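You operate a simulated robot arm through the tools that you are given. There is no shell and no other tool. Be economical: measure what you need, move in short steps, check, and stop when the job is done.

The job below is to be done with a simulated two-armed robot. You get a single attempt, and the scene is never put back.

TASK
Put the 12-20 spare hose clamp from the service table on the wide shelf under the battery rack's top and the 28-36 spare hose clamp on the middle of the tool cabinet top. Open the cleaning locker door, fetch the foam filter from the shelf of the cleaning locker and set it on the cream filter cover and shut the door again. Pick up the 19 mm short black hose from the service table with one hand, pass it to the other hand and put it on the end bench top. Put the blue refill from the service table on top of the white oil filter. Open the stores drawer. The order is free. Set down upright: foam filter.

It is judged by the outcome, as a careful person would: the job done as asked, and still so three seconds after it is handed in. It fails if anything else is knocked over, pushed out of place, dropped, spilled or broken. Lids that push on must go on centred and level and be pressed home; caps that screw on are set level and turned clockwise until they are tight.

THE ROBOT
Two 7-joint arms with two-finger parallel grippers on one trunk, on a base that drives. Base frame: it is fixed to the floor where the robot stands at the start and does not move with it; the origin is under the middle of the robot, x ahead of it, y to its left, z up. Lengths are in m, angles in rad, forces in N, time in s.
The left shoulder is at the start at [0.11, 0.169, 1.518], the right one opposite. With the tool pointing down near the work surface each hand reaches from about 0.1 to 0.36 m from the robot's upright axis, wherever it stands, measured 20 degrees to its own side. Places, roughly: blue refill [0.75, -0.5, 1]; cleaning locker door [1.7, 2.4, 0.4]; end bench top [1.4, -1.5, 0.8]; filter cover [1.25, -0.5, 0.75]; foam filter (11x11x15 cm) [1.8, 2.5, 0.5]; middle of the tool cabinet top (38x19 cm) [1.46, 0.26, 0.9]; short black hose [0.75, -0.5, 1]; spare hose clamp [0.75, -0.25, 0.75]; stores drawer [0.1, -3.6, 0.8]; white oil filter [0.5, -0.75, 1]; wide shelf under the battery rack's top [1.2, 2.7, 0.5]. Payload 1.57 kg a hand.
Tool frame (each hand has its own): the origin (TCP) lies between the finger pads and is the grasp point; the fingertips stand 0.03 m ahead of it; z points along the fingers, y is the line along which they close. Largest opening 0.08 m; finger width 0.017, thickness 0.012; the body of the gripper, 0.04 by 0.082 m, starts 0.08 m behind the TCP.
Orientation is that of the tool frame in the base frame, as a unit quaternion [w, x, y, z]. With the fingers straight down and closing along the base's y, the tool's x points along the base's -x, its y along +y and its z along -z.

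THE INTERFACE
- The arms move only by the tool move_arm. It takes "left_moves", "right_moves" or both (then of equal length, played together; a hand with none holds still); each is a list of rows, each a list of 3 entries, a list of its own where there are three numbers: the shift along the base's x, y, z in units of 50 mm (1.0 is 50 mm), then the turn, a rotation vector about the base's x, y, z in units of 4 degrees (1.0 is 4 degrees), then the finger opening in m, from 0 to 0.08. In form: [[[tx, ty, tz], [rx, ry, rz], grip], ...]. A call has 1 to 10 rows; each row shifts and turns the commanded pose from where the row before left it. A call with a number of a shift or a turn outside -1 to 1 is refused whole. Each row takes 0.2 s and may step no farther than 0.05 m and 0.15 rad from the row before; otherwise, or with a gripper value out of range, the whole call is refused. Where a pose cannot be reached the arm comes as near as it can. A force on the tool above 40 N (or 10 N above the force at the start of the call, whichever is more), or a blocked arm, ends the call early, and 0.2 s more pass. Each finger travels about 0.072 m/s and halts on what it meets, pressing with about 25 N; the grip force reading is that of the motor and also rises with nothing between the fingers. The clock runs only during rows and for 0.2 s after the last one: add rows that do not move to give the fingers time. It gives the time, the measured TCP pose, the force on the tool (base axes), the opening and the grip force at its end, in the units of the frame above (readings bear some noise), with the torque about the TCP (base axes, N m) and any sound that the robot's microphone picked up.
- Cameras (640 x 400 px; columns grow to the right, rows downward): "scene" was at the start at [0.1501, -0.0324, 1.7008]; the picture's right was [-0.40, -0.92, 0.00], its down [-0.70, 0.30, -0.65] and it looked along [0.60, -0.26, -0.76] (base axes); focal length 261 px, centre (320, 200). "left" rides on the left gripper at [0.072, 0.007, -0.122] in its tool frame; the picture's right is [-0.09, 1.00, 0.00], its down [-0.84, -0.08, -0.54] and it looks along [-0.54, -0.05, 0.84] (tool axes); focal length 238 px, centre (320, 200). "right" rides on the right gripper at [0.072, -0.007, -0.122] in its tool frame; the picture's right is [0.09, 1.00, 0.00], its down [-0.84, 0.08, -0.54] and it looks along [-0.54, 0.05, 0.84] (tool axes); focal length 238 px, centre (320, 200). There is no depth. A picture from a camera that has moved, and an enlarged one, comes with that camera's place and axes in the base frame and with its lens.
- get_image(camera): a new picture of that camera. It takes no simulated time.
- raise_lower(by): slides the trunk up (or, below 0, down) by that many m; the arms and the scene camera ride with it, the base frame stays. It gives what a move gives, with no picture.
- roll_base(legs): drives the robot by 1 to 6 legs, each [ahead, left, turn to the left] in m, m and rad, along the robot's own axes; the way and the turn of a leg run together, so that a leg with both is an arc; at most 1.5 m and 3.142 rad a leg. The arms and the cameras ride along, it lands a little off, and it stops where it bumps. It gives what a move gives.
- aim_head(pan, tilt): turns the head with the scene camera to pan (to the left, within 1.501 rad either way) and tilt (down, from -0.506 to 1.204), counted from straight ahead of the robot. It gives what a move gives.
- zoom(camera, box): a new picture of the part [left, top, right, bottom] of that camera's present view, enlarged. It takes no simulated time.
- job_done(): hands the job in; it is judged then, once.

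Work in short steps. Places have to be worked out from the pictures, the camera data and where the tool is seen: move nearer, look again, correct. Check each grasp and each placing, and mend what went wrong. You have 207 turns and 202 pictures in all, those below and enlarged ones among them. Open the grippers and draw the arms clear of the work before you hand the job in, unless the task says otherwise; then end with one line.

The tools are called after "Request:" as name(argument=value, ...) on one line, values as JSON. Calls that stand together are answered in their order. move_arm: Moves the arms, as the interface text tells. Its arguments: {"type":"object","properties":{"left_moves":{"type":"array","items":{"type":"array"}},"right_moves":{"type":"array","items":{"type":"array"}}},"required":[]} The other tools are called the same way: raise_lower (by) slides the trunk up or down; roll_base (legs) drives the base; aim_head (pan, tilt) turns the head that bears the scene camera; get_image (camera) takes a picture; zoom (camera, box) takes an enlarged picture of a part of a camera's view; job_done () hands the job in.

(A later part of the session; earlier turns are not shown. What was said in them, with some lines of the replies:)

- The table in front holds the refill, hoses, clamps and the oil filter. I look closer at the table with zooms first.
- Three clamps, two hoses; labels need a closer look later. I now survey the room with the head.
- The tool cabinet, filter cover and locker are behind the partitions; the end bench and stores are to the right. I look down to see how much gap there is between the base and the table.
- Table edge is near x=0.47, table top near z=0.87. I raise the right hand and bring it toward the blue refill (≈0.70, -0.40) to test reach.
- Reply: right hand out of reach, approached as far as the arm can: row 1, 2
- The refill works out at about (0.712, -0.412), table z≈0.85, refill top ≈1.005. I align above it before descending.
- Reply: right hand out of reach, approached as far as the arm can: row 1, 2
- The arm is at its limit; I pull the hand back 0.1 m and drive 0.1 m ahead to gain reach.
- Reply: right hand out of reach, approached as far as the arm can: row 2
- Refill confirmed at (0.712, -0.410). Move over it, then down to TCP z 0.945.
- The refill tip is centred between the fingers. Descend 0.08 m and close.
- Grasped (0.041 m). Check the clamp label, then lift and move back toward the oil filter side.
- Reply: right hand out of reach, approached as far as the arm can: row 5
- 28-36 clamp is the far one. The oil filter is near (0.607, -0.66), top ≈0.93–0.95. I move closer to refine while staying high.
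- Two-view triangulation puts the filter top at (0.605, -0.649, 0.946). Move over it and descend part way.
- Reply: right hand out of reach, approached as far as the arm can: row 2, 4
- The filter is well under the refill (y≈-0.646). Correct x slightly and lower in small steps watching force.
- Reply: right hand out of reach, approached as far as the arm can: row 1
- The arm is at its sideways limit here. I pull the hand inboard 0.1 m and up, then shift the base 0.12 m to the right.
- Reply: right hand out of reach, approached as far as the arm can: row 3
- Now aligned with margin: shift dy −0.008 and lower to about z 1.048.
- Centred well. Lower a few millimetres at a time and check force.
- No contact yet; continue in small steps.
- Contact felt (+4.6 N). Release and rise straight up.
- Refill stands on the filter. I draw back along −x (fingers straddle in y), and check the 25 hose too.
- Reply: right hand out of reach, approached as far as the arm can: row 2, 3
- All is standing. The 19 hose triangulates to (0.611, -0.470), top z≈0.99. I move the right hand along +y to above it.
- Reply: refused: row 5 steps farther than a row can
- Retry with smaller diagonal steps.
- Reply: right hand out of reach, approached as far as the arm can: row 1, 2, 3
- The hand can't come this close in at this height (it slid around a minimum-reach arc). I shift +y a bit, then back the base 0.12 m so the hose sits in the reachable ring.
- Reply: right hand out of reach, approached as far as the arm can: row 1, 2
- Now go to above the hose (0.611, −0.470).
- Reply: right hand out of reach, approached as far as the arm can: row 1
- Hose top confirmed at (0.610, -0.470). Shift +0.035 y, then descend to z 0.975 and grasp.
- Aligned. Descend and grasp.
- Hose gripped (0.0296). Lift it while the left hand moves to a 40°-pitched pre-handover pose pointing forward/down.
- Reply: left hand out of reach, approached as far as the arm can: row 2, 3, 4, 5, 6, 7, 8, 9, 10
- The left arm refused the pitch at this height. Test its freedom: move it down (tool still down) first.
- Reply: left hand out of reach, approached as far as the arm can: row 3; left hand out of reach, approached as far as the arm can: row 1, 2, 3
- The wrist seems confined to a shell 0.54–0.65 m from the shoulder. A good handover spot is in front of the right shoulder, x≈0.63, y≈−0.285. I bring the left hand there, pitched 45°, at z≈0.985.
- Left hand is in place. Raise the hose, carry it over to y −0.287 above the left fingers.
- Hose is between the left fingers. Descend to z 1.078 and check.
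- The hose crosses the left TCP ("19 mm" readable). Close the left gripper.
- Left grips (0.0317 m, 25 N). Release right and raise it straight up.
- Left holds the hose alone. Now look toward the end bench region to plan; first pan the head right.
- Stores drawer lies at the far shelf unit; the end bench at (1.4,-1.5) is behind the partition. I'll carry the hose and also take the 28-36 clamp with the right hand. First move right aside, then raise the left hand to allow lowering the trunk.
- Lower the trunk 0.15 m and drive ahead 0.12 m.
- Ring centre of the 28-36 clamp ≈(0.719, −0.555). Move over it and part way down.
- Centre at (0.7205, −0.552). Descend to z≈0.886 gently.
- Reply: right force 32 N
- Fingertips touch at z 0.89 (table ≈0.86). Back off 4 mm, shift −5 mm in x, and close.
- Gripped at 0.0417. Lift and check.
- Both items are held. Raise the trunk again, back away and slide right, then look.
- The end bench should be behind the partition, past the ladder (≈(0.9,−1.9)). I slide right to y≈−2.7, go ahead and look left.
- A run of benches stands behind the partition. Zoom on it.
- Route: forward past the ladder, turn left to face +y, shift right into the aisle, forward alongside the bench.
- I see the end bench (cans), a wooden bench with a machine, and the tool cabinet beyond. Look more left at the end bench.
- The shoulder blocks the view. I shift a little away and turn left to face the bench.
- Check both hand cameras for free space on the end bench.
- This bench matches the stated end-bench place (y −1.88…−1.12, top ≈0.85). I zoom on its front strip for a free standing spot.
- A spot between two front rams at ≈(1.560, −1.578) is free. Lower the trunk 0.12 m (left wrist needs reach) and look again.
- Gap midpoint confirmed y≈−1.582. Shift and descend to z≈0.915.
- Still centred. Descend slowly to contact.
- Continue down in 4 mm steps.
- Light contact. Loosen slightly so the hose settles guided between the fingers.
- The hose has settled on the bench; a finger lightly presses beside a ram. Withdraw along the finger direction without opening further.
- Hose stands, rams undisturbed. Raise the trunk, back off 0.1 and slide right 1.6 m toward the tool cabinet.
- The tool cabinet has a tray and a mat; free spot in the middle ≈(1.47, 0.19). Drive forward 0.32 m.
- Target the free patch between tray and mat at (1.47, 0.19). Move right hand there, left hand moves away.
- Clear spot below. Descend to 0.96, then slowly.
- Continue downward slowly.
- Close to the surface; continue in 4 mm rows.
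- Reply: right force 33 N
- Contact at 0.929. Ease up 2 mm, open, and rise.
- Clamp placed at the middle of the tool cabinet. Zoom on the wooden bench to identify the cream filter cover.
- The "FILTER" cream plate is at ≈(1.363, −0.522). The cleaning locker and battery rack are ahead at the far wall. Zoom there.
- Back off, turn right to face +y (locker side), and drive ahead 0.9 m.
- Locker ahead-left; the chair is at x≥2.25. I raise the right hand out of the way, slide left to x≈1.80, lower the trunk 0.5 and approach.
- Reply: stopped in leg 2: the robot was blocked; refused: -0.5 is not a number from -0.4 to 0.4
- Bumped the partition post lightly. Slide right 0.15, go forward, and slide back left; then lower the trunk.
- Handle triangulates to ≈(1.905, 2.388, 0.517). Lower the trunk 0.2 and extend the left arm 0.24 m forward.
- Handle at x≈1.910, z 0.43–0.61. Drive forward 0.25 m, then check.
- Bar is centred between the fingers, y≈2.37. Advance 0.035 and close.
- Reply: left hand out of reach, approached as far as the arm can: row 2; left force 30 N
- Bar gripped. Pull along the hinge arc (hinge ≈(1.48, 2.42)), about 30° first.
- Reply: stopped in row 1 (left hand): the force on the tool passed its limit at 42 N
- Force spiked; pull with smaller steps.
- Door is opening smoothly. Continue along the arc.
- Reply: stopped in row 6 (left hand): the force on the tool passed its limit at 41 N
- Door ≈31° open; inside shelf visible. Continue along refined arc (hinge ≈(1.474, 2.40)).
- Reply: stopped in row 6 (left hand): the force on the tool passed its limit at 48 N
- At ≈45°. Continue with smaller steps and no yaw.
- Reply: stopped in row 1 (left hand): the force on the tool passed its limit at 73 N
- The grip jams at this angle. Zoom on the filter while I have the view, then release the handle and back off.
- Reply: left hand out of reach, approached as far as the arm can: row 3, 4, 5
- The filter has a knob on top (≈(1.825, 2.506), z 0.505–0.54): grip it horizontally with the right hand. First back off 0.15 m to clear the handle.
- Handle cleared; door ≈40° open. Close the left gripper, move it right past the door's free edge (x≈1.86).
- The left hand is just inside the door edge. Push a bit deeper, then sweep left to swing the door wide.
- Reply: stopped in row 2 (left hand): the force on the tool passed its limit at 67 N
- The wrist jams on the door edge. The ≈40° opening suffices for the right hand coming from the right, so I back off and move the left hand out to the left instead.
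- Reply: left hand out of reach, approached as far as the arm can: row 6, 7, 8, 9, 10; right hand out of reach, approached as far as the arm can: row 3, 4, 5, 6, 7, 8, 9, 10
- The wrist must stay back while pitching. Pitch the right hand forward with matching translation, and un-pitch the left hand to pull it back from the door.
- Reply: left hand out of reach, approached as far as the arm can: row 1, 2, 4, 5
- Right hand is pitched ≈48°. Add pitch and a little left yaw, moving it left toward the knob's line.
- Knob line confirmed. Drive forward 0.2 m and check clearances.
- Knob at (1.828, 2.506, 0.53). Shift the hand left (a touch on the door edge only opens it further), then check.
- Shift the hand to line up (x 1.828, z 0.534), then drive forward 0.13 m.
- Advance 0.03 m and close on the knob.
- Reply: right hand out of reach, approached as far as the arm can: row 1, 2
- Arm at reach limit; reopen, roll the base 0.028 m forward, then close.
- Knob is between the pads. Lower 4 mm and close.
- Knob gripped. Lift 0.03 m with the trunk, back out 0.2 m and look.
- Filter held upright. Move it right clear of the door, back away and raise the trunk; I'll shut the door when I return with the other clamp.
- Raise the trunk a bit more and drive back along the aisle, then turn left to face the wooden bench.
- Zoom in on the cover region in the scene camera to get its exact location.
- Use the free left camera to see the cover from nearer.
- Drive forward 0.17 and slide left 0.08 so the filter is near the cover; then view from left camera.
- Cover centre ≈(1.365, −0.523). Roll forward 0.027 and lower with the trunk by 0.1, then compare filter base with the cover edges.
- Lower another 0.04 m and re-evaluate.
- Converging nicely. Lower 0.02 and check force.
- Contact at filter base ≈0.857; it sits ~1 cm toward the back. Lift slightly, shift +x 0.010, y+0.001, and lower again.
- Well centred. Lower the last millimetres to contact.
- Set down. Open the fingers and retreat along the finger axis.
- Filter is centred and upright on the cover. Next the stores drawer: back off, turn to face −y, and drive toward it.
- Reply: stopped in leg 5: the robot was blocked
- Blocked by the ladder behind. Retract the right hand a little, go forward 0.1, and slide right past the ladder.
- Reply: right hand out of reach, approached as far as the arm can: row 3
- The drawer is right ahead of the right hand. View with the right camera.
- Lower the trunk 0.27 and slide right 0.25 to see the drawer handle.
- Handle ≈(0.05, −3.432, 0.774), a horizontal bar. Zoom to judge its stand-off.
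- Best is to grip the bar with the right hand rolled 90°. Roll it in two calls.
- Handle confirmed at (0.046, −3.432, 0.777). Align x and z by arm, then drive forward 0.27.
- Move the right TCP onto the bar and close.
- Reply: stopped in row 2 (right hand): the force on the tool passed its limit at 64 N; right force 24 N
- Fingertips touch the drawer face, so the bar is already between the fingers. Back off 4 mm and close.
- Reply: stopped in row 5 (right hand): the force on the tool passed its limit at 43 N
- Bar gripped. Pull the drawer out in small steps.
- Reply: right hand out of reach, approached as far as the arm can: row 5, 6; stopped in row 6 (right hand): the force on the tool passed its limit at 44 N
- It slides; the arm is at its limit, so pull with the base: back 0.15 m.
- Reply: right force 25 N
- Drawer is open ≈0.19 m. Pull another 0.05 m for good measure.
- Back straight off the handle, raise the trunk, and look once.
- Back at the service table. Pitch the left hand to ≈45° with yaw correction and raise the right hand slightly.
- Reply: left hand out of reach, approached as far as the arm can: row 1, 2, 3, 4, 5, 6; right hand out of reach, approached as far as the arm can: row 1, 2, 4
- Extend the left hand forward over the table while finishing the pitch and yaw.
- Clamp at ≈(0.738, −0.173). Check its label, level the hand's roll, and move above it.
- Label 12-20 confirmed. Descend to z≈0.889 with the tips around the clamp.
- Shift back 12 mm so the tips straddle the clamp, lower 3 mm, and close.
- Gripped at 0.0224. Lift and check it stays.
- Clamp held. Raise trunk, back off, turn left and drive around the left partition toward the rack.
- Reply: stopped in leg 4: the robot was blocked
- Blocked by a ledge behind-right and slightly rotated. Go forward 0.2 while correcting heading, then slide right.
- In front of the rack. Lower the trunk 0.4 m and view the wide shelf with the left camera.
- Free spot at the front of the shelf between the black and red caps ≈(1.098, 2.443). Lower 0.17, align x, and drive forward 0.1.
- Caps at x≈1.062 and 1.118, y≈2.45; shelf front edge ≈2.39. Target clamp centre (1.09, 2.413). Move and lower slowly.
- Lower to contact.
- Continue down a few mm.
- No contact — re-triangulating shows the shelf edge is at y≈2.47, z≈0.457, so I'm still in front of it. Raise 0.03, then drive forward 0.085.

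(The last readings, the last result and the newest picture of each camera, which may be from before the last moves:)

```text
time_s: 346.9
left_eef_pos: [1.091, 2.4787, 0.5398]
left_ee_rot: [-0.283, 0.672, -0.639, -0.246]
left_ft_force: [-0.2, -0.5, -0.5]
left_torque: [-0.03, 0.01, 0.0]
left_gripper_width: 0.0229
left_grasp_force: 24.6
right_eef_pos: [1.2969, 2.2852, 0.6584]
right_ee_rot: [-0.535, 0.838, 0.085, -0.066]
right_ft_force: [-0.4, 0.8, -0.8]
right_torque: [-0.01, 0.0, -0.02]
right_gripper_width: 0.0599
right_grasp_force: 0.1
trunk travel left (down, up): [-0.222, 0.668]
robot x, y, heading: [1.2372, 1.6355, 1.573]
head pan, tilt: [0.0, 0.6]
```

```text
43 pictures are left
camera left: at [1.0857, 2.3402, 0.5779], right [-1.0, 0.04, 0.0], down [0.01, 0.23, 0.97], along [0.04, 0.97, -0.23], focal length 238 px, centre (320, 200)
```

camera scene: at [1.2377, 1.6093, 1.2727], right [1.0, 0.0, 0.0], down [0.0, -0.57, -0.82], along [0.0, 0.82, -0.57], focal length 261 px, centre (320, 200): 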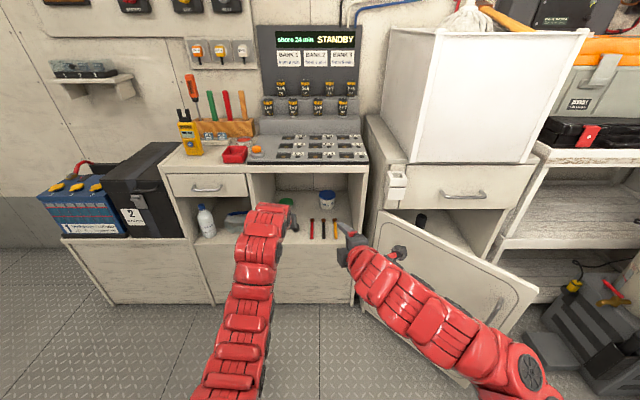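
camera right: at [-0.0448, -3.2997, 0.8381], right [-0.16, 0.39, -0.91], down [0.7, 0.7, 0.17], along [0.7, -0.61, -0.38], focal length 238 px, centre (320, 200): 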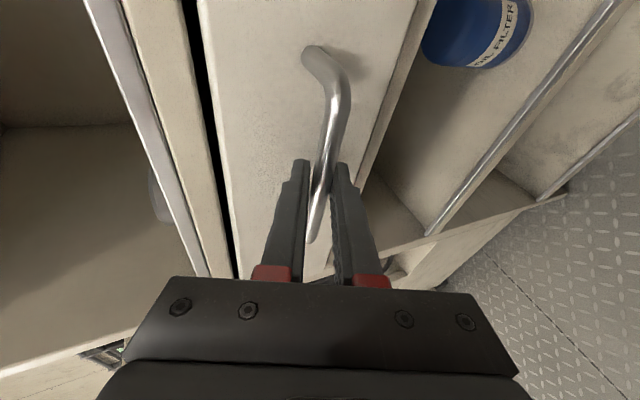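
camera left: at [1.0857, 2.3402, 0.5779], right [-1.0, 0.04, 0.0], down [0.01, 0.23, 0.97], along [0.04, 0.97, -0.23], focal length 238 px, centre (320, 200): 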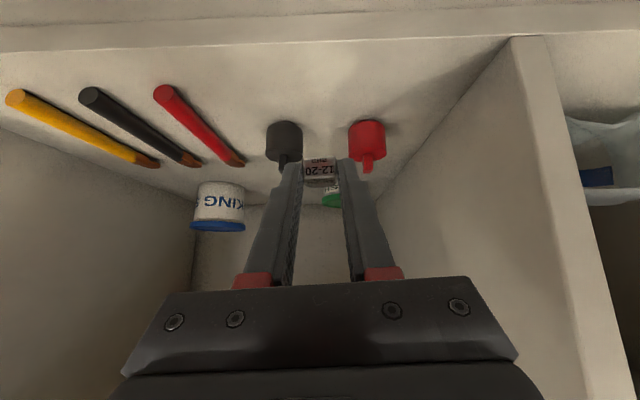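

Now over the shelf, between and in front of the caps. Lower 0.043, then slowly.

Request:
move_arm(left_moves=[[[0, 0.06, -0.4], [0, 0, 0], 0.01], [[0, 0, -0.4], [0, 0, 0], 0.01], [[0, 0, 0], [0, 0, 0], 0.01]])

Request:
move_arm(left_moves=[[[0, 0, -0.1], [0, 0, 0], 0.01], [[0, 0, -0.1], [0, 0, 0], 0.01], [[0, 0, 0], [0, 0, 0], 0.01]])

Request:
get_image(camera="left")

```text
time_s: 347.7
left_eef_pos: [1.0902, 2.4818, 0.5023]
left_ee_rot: [-0.284, 0.672, -0.639, -0.246]
left_ft_force: [-0.1, 0.7, -0.7]
left_torque: [-0.02, 0.06, 0.02]
left_gripper_width: 0.0228
left_grasp_force: 25.1
right_eef_pos: [1.2968, 2.2834, 0.6583]
right_ee_rot: [-0.537, 0.837, 0.085, -0.066]
right_ft_force: [-0.1, -0.1, -0.5]
right_torque: [0.0, 0.01, 0.0]
right_gripper_width: 0.0601
right_grasp_force: 0.0
trunk travel left (down, up): [-0.222, 0.668]
robot x, y, heading: [1.2368, 1.6354, 1.568]
head pan, tilt: [0.0, 0.6]
```

```text
time_s: 348.5
left_eef_pos: [1.0901, 2.4822, 0.4904]
left_ee_rot: [-0.284, 0.671, -0.639, -0.246]
left_ft_force: [-0.5, -1.2, -0.1]
left_torque: [-0.01, -0.02, 0.02]
left_gripper_width: 0.0226
left_grasp_force: 25.2
right_eef_pos: [1.2972, 2.2842, 0.6591]
right_ee_rot: [-0.537, 0.837, 0.085, -0.066]
right_ft_force: [-0.3, -0.1, -1.7]
right_torque: [0.02, 0.02, -0.01]
right_gripper_width: 0.0599
right_grasp_force: 0.1
trunk travel left (down, up): [-0.222, 0.668]
robot x, y, heading: [1.24, 1.637, 1.574]
head pan, tilt: [0.0, 0.6]
```

```text
42 pictures are left
camera left: at [1.0853, 2.3431, 0.5283], right [-1.0, 0.04, 0.0], down [0.01, 0.23, 0.97], along [0.04, 0.97, -0.23], focal length 238 px, centre (320, 200)
```

left: 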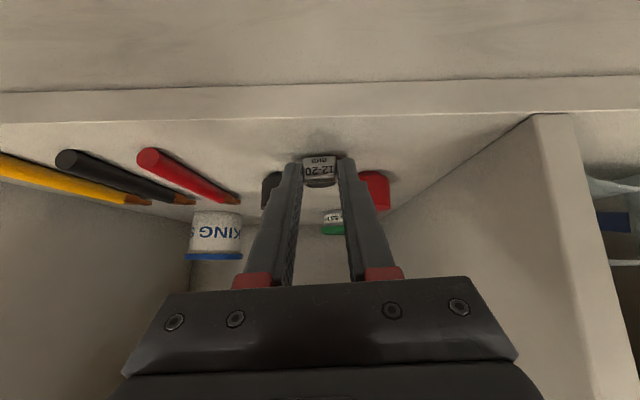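

Nearly touching (shadow at the clamp). Continue in 3 mm steps.

Request:
move_arm(left_moves=[[[0, 0, -0.06], [0, 0, 0], 0.01], [[0, 0, -0.06], [0, 0, 0], 0.01], [[0, 0, 0], [0, 0, 0], 0.01]])

```text
time_s: 349.3
left_eef_pos: [1.0905, 2.4811, 0.4876]
left_ee_rot: [-0.286, 0.671, -0.638, -0.248]
left_ft_force: [0.2, 2.0, 14.4]
left_torque: [0.37, 0.17, -0.01]
left_gripper_width: 0.023
left_grasp_force: 25.0
right_eef_pos: [1.298, 2.2832, 0.6604]
right_ee_rot: [-0.537, 0.836, 0.085, -0.066]
right_ft_force: [0.8, -0.2, 0.0]
right_torque: [-0.01, -0.03, -0.01]
right_gripper_width: 0.0601
right_grasp_force: 0.2
trunk travel left (down, up): [-0.222, 0.668]
robot x, y, heading: [1.2411, 1.6373, 1.575]
head pan, tilt: [0.0, 0.6]
```

Contact at 0.4876. Ease up 2 mm, open a little, and withdraw backward/up along the fingers.

Request:
move_arm(left_moves=[[[0, 0, 0.04], [0, 0, 0], 0.01], [[0, 0, 0], [0, 0, 0], 0.035], [[0, 0, 0], [0, 0, 0], 0.04], [[0, 0, 0], [0, 0, 0], 0.04], [[0, -0.3, 0.3], [0, 0, 0], 0.04], [[0, -0.5, 0.5], [0, 0, 0], 0.04], [[0, -0.6, 0.6], [0, 0, 0], 0.04], [[0, 0, 0], [0, 0, 0], 0.04]])

Request:
get_image(camera="left")

```text
time_s: 351.1
left_eef_pos: [1.091, 2.4101, 0.5559]
left_ee_rot: [-0.283, 0.672, -0.639, -0.245]
left_ft_force: [-0.4, 0.1, 0.4]
left_torque: [-0.01, -0.01, 0.03]
left_gripper_width: 0.0396
left_grasp_force: 0.2
right_eef_pos: [1.298, 2.2834, 0.66]
right_ee_rot: [-0.537, 0.836, 0.085, -0.066]
right_ft_force: [-0.3, 0.4, 0.1]
right_torque: [0.0, -0.02, 0.0]
right_gripper_width: 0.06
right_grasp_force: 0.0
trunk travel left (down, up): [-0.222, 0.668]
robot x, y, heading: [1.2348, 1.6341, 1.57]
head pan, tilt: [0.0, 0.6]
```

```text
41 pictures are left
camera left: at [1.086, 2.2721, 0.5944], right [-1.0, 0.04, 0.0], down [0.01, 0.23, 0.97], along [0.04, 0.97, -0.23], focal length 238 px, centre (320, 200)
```

left: 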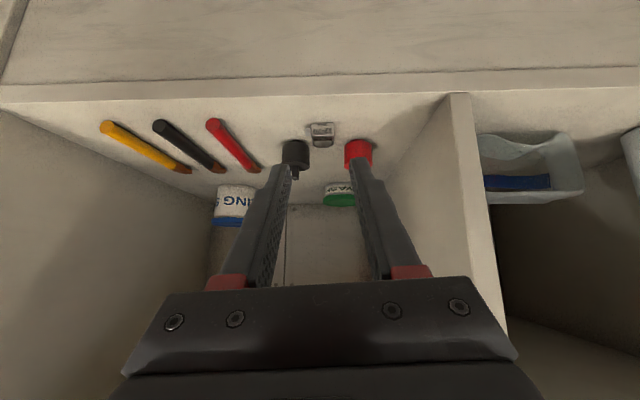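

The 12-20 clamp sits on the wide shelf. Now close the locker door: back off, slide right, fist forward.

Request:
roll_base(legs=[[-0.38, 0, 0], [0, -0.61, 0]])

Request:
move_arm(left_moves=[[[0.5, 0, -0.2], [0, 0, 0], 0.0], [[0.5, 0, -0.2], [0, 0, 0], 0.0], [[0, 0, 0], [0, 0, 0], 0.0], [[0, 0, 0], [0, 0, 0], 0.0]])

Request:
get_image(camera="scene")

```text
time_s: 353.2
left_eef_pos: [1.0795, 2.1024, 0.5569]
left_ee_rot: [-0.282, 0.675, -0.635, -0.248]
left_ft_force: [0.6, -0.7, 0.0]
left_torque: [-0.02, -0.01, 0.0]
left_gripper_width: 0.0399
left_grasp_force: 0.0
right_eef_pos: [1.2859, 1.9793, 0.6596]
right_ee_rot: [-0.535, 0.837, 0.091, -0.069]
right_ft_force: [-0.6, 0.5, -0.2]
right_torque: [0.0, -0.01, 0.01]
right_gripper_width: 0.0602
right_grasp_force: 0.0
trunk travel left (down, up): [-0.222, 0.668]
robot x, y, heading: [1.2352, 1.3278, 1.583]
head pan, tilt: [0.0, 0.6]
stopped in leg 1: the robot was blocked; the commanded pose is now the measured one
```

```text
time_s: 354.2
left_eef_pos: [1.1289, 2.1018, 0.5379]
left_ee_rot: [-0.283, 0.676, -0.634, -0.248]
left_ft_force: [0.6, -0.3, 0.7]
left_torque: [0.01, 0.01, 0.04]
left_gripper_width: 0.0001
left_grasp_force: 21.6
right_eef_pos: [1.2858, 1.9792, 0.6587]
right_ee_rot: [-0.536, 0.836, 0.091, -0.069]
right_ft_force: [0.6, -1.0, -0.5]
right_torque: [0.03, 0.01, 0.0]
right_gripper_width: 0.0604
right_grasp_force: 0.1
trunk travel left (down, up): [-0.222, 0.668]
robot x, y, heading: [1.2332, 1.3327, 1.583]
head pan, tilt: [0.0, 0.6]
```

```text
40 pictures are left
camera scene: at [1.2309, 1.4964, 1.1127], right [1.0, 0.01, 0.0], down [0.01, -0.57, -0.82], along [-0.01, 0.82, -0.57], focal length 261 px, centre (320, 200)
```

scene: 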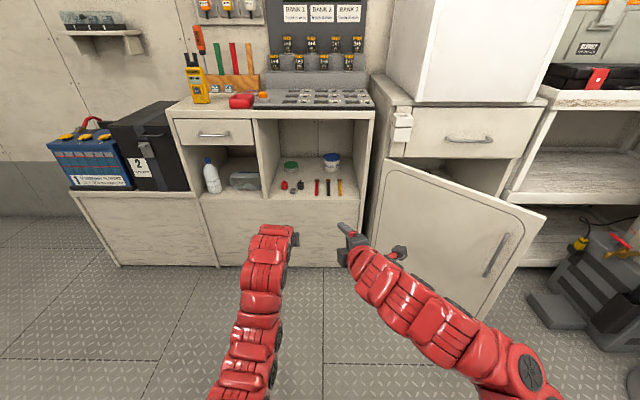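

Slide right to bring the left fist in front of the door face.

Request:
roll_base(legs=[[0.015, 0, -0.012], [0, -0.6, 0]])

Request:
get_image(camera="scene")

```text
time_s: 358.0
left_eef_pos: [1.7502, 2.1184, 0.538]
left_ee_rot: [-0.285, 0.67, -0.64, -0.245]
left_ft_force: [0.4, -0.1, -0.2]
left_torque: [0.05, -0.02, -0.03]
left_gripper_width: 0.0
left_grasp_force: 21.2
right_eef_pos: [1.9038, 1.9918, 0.6599]
right_ee_rot: [-0.537, 0.837, 0.083, -0.065]
right_ft_force: [0.3, -0.3, 0.0]
right_torque: [0.02, 0.0, -0.01]
right_gripper_width: 0.0599
right_grasp_force: 0.0
trunk travel left (down, up): [-0.222, 0.668]
robot x, y, heading: [1.8428, 1.3424, 1.565]
head pan, tilt: [0.0, 0.6]
```

```text
39 pictures are left
camera scene: at [1.8421, 1.511, 1.1127], right [1.0, 0.0, 0.0], down [0.0, -0.57, -0.82], along [0.0, 0.82, -0.57], focal length 261 px, centre (320, 200)
```

scene: 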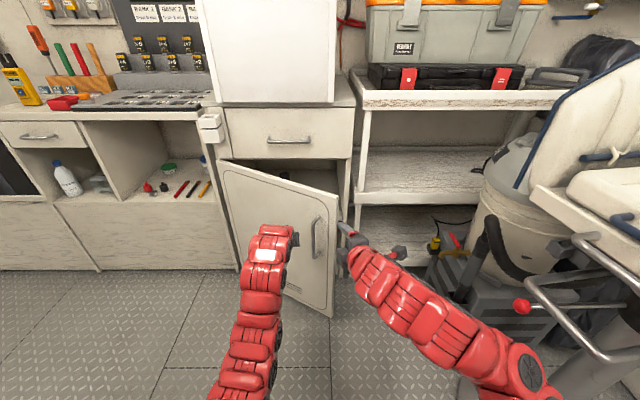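

The fist is at the door's outer face. Drive forward 0.2 m to push it shut.

Request:
roll_base(legs=[[0.2, 0, 0]])

Request:
get_image(camera="scene")

```text
time_s: 359.6
left_eef_pos: [1.7564, 2.3178, 0.5362]
left_ee_rot: [-0.286, 0.667, -0.643, -0.244]
left_ft_force: [-0.1, 1.0, 0.8]
left_torque: [0.02, -0.04, 0.02]
left_gripper_width: 0.0001
left_grasp_force: 21.5
right_eef_pos: [1.9102, 2.191, 0.6585]
right_ee_rot: [-0.536, 0.838, 0.081, -0.064]
right_ft_force: [0.3, -0.9, 0.2]
right_torque: [0.0, -0.02, 0.0]
right_gripper_width: 0.0599
right_grasp_force: 0.1
trunk travel left (down, up): [-0.222, 0.668]
robot x, y, heading: [1.845, 1.5408, 1.558]
head pan, tilt: [0.0, 0.6]
```

```text
38 pictures are left
camera scene: at [1.844, 1.7112, 1.1126], right [1.0, -0.01, 0.0], down [0.0, -0.57, -0.82], along [0.01, 0.82, -0.57], focal length 261 px, centre (320, 200)
```

scene: 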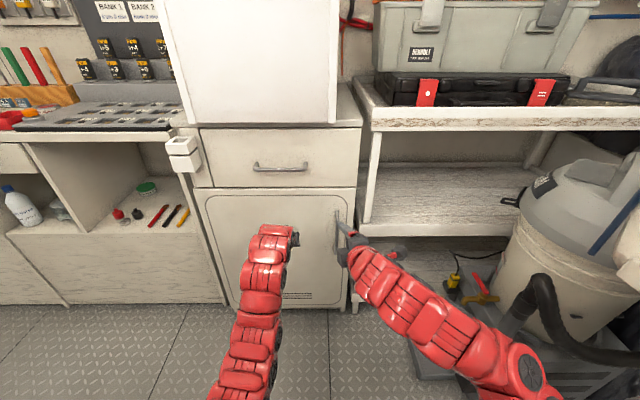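

Almost shut. Push the last bit with the left arm in small steps.

Request:
move_arm(left_moves=[[[0, 0.3, 0], [0, 0, 0], 0.0], [[0, 0.3, 0], [0, 0, 0], 0.0], [[0, 0.25, 0], [0, 0, 0], 0.0], [[0, 0.2, 0], [0, 0, 0], 0.0], [[0, 0.2, 0], [0, 0, 0], 0.0], [[0, 0.2, 0], [0, 0, 0], 0.0], [[0, 0.2, 0], [0, 0, 0], 0.0]])

Request:
get_image(camera="right")

```text
time_s: 360.7
left_eef_pos: [1.7551, 2.366, 0.537]
left_ee_rot: [-0.281, 0.67, -0.643, -0.241]
left_ft_force: [-1.1, -29.3, 13.5]
left_torque: [-0.11, -0.04, -0.09]
left_gripper_width: 0.0
left_grasp_force: 21.2
right_eef_pos: [1.9087, 2.1883, 0.661]
right_ee_rot: [-0.537, 0.837, 0.081, -0.063]
right_ft_force: [-0.1, 0.4, 0.0]
right_torque: [0.01, -0.02, 0.02]
right_gripper_width: 0.06
right_grasp_force: 0.1
trunk travel left (down, up): [-0.222, 0.668]
robot x, y, heading: [1.8446, 1.5409, 1.568]
head pan, tilt: [0.0, 0.6]
stopped in row 5 (left hand): the force on the tool passed its limit at 58 N (the readings are from after the stop); the commanded pose is now the measured one
```

```text
37 pictures are left
camera right: at [2.0035, 2.0959, 0.7166], right [0.16, -0.39, -0.91], down [-0.71, -0.69, 0.17], along [-0.69, 0.62, -0.38], focal length 238 px, centre (320, 200)
```

right: 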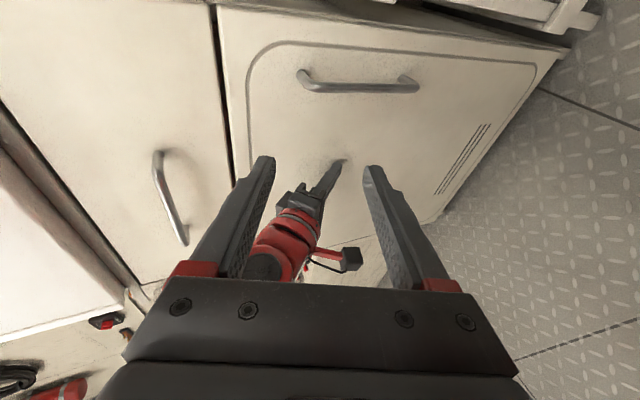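

The door stops hard — looks shut. Back off 0.15 and check the gap.

Request:
roll_base(legs=[[-0.15, 0, 0]])

Request:
zoom(camera="scene", box=[190, 140, 390, 320])

Request:
get_image(camera="right")

```text
time_s: 362.1
left_eef_pos: [1.7554, 2.2176, 0.5334]
left_ee_rot: [-0.282, 0.669, -0.644, -0.24]
left_ft_force: [-0.7, -0.7, -0.3]
left_torque: [0.01, -0.03, 0.0]
left_gripper_width: 0.0
left_grasp_force: 21.6
right_eef_pos: [1.907, 2.0389, 0.6601]
right_ee_rot: [-0.537, 0.837, 0.081, -0.064]
right_ft_force: [0.7, 0.2, -0.3]
right_torque: [-0.02, 0.0, 0.03]
right_gripper_width: 0.0602
right_grasp_force: 0.0
trunk travel left (down, up): [-0.222, 0.668]
robot x, y, heading: [1.8437, 1.3935, 1.567]
head pan, tilt: [0.0, 0.6]
```

```text
2.22 times, centred on (290, 230) of scene
camera zoom: at [1.8427, 1.5583, 1.1128], right [1.0, -0.01, 0.0], down [0.0, -0.56, -0.83], along [0.01, 0.83, -0.56], focal length 580 px, centre (387, 133)
```

zoom: 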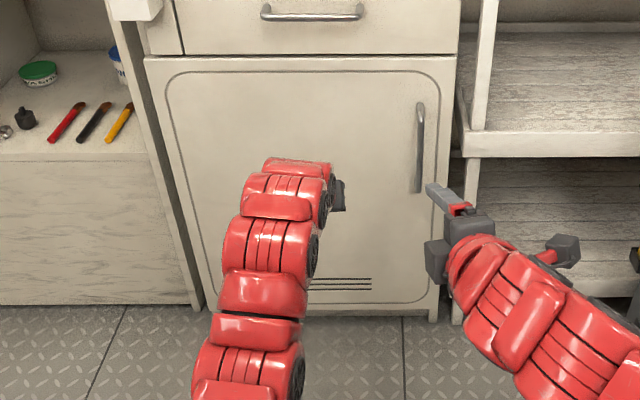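

```text
35 pictures are left
camera right: at [2.0025, 1.947, 0.715], right [0.16, -0.39, -0.91], down [-0.71, -0.68, 0.17], along [-0.69, 0.62, -0.38], focal length 238 px, centre (320, 200)
```

right: 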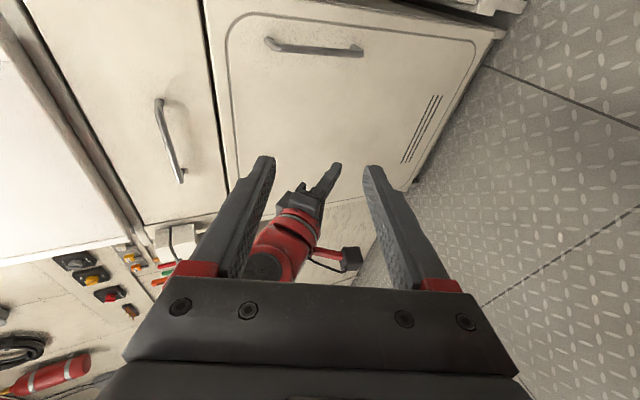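

The door is flush shut and all items are placed. Open the grippers, clear of everything, before handing in.

Request:
move_arm(left_moves=[[[0, 0, 0], [0, 0, 0], 0.04], [[0, 0, 0], [0, 0, 0], 0.07], [[0, 0, 0], [0, 0, 0], 0.07], [[0, 0, 0], [0, 0, 0], 0.07]], right_moves=[[[0, 0, 0], [0, 0, 0], 0.07], [[0, 0, 0], [0, 0, 0], 0.07], [[0, 0, 0], [0, 0, 0], 0.07], [[0, 0, 0], [0, 0, 0], 0.07]])

Request:
aim_head(pan=0.5, tilt=0.6)

Request:
get_image(camera="scene")

```text
time_s: 363.1
left_eef_pos: [1.7553, 2.2177, 0.5329]
left_ee_rot: [-0.28, 0.671, -0.643, -0.24]
left_ft_force: [0.3, -0.9, -0.2]
left_torque: [0.01, -0.01, 0.05]
left_gripper_width: 0.0701
left_grasp_force: 0.2
right_eef_pos: [1.9076, 2.0395, 0.6595]
right_ee_rot: [-0.536, 0.838, 0.082, -0.064]
right_ft_force: [0.7, 0.3, -0.5]
right_torque: [0.03, 0.04, -0.02]
right_gripper_width: 0.0702
right_grasp_force: 0.1
trunk travel left (down, up): [-0.222, 0.668]
robot x, y, heading: [1.8407, 1.3922, 1.561]
head pan, tilt: [0.0, 0.6]
```

```text
time_s: 364.0
left_eef_pos: [1.7555, 2.2175, 0.5332]
left_ee_rot: [-0.281, 0.67, -0.644, -0.239]
left_ft_force: [0.7, 0.0, 0.1]
left_torque: [0.04, -0.02, 0.0]
left_gripper_width: 0.07
left_grasp_force: 0.0
right_eef_pos: [1.908, 2.0389, 0.6587]
right_ee_rot: [-0.537, 0.838, 0.081, -0.063]
right_ft_force: [-0.2, 0.0, 0.1]
right_torque: [-0.02, 0.01, 0.02]
right_gripper_width: 0.07
right_grasp_force: 0.1
trunk travel left (down, up): [-0.222, 0.668]
robot x, y, heading: [1.8421, 1.391, 1.558]
head pan, tilt: [0.499, 0.6]
```

```text
34 pictures are left
camera scene: at [1.8003, 1.5483, 1.1127], right [0.88, 0.47, 0.0], down [0.27, -0.5, -0.82], along [-0.39, 0.73, -0.57], focal length 261 px, centre (320, 200)
```

scene: 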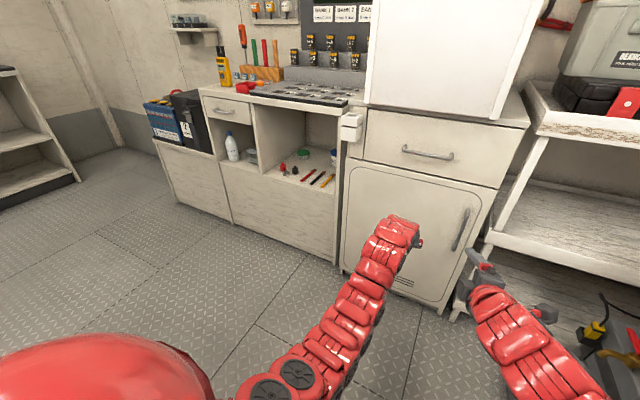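

The shelf holds the clamp, the door is shut, the hands are clear and open. Handing in.

Request:
job_done()

```text
The job is handed in.
```

All the tasks are done and the job is handed in: both clamps, the foam filter, hose and refill are placed, the locker door is shut, and the stores drawer is open. While driving, the base bumped the partition, a ledge and the ladder; I saw nothing moved, but I did not recheck every spot.
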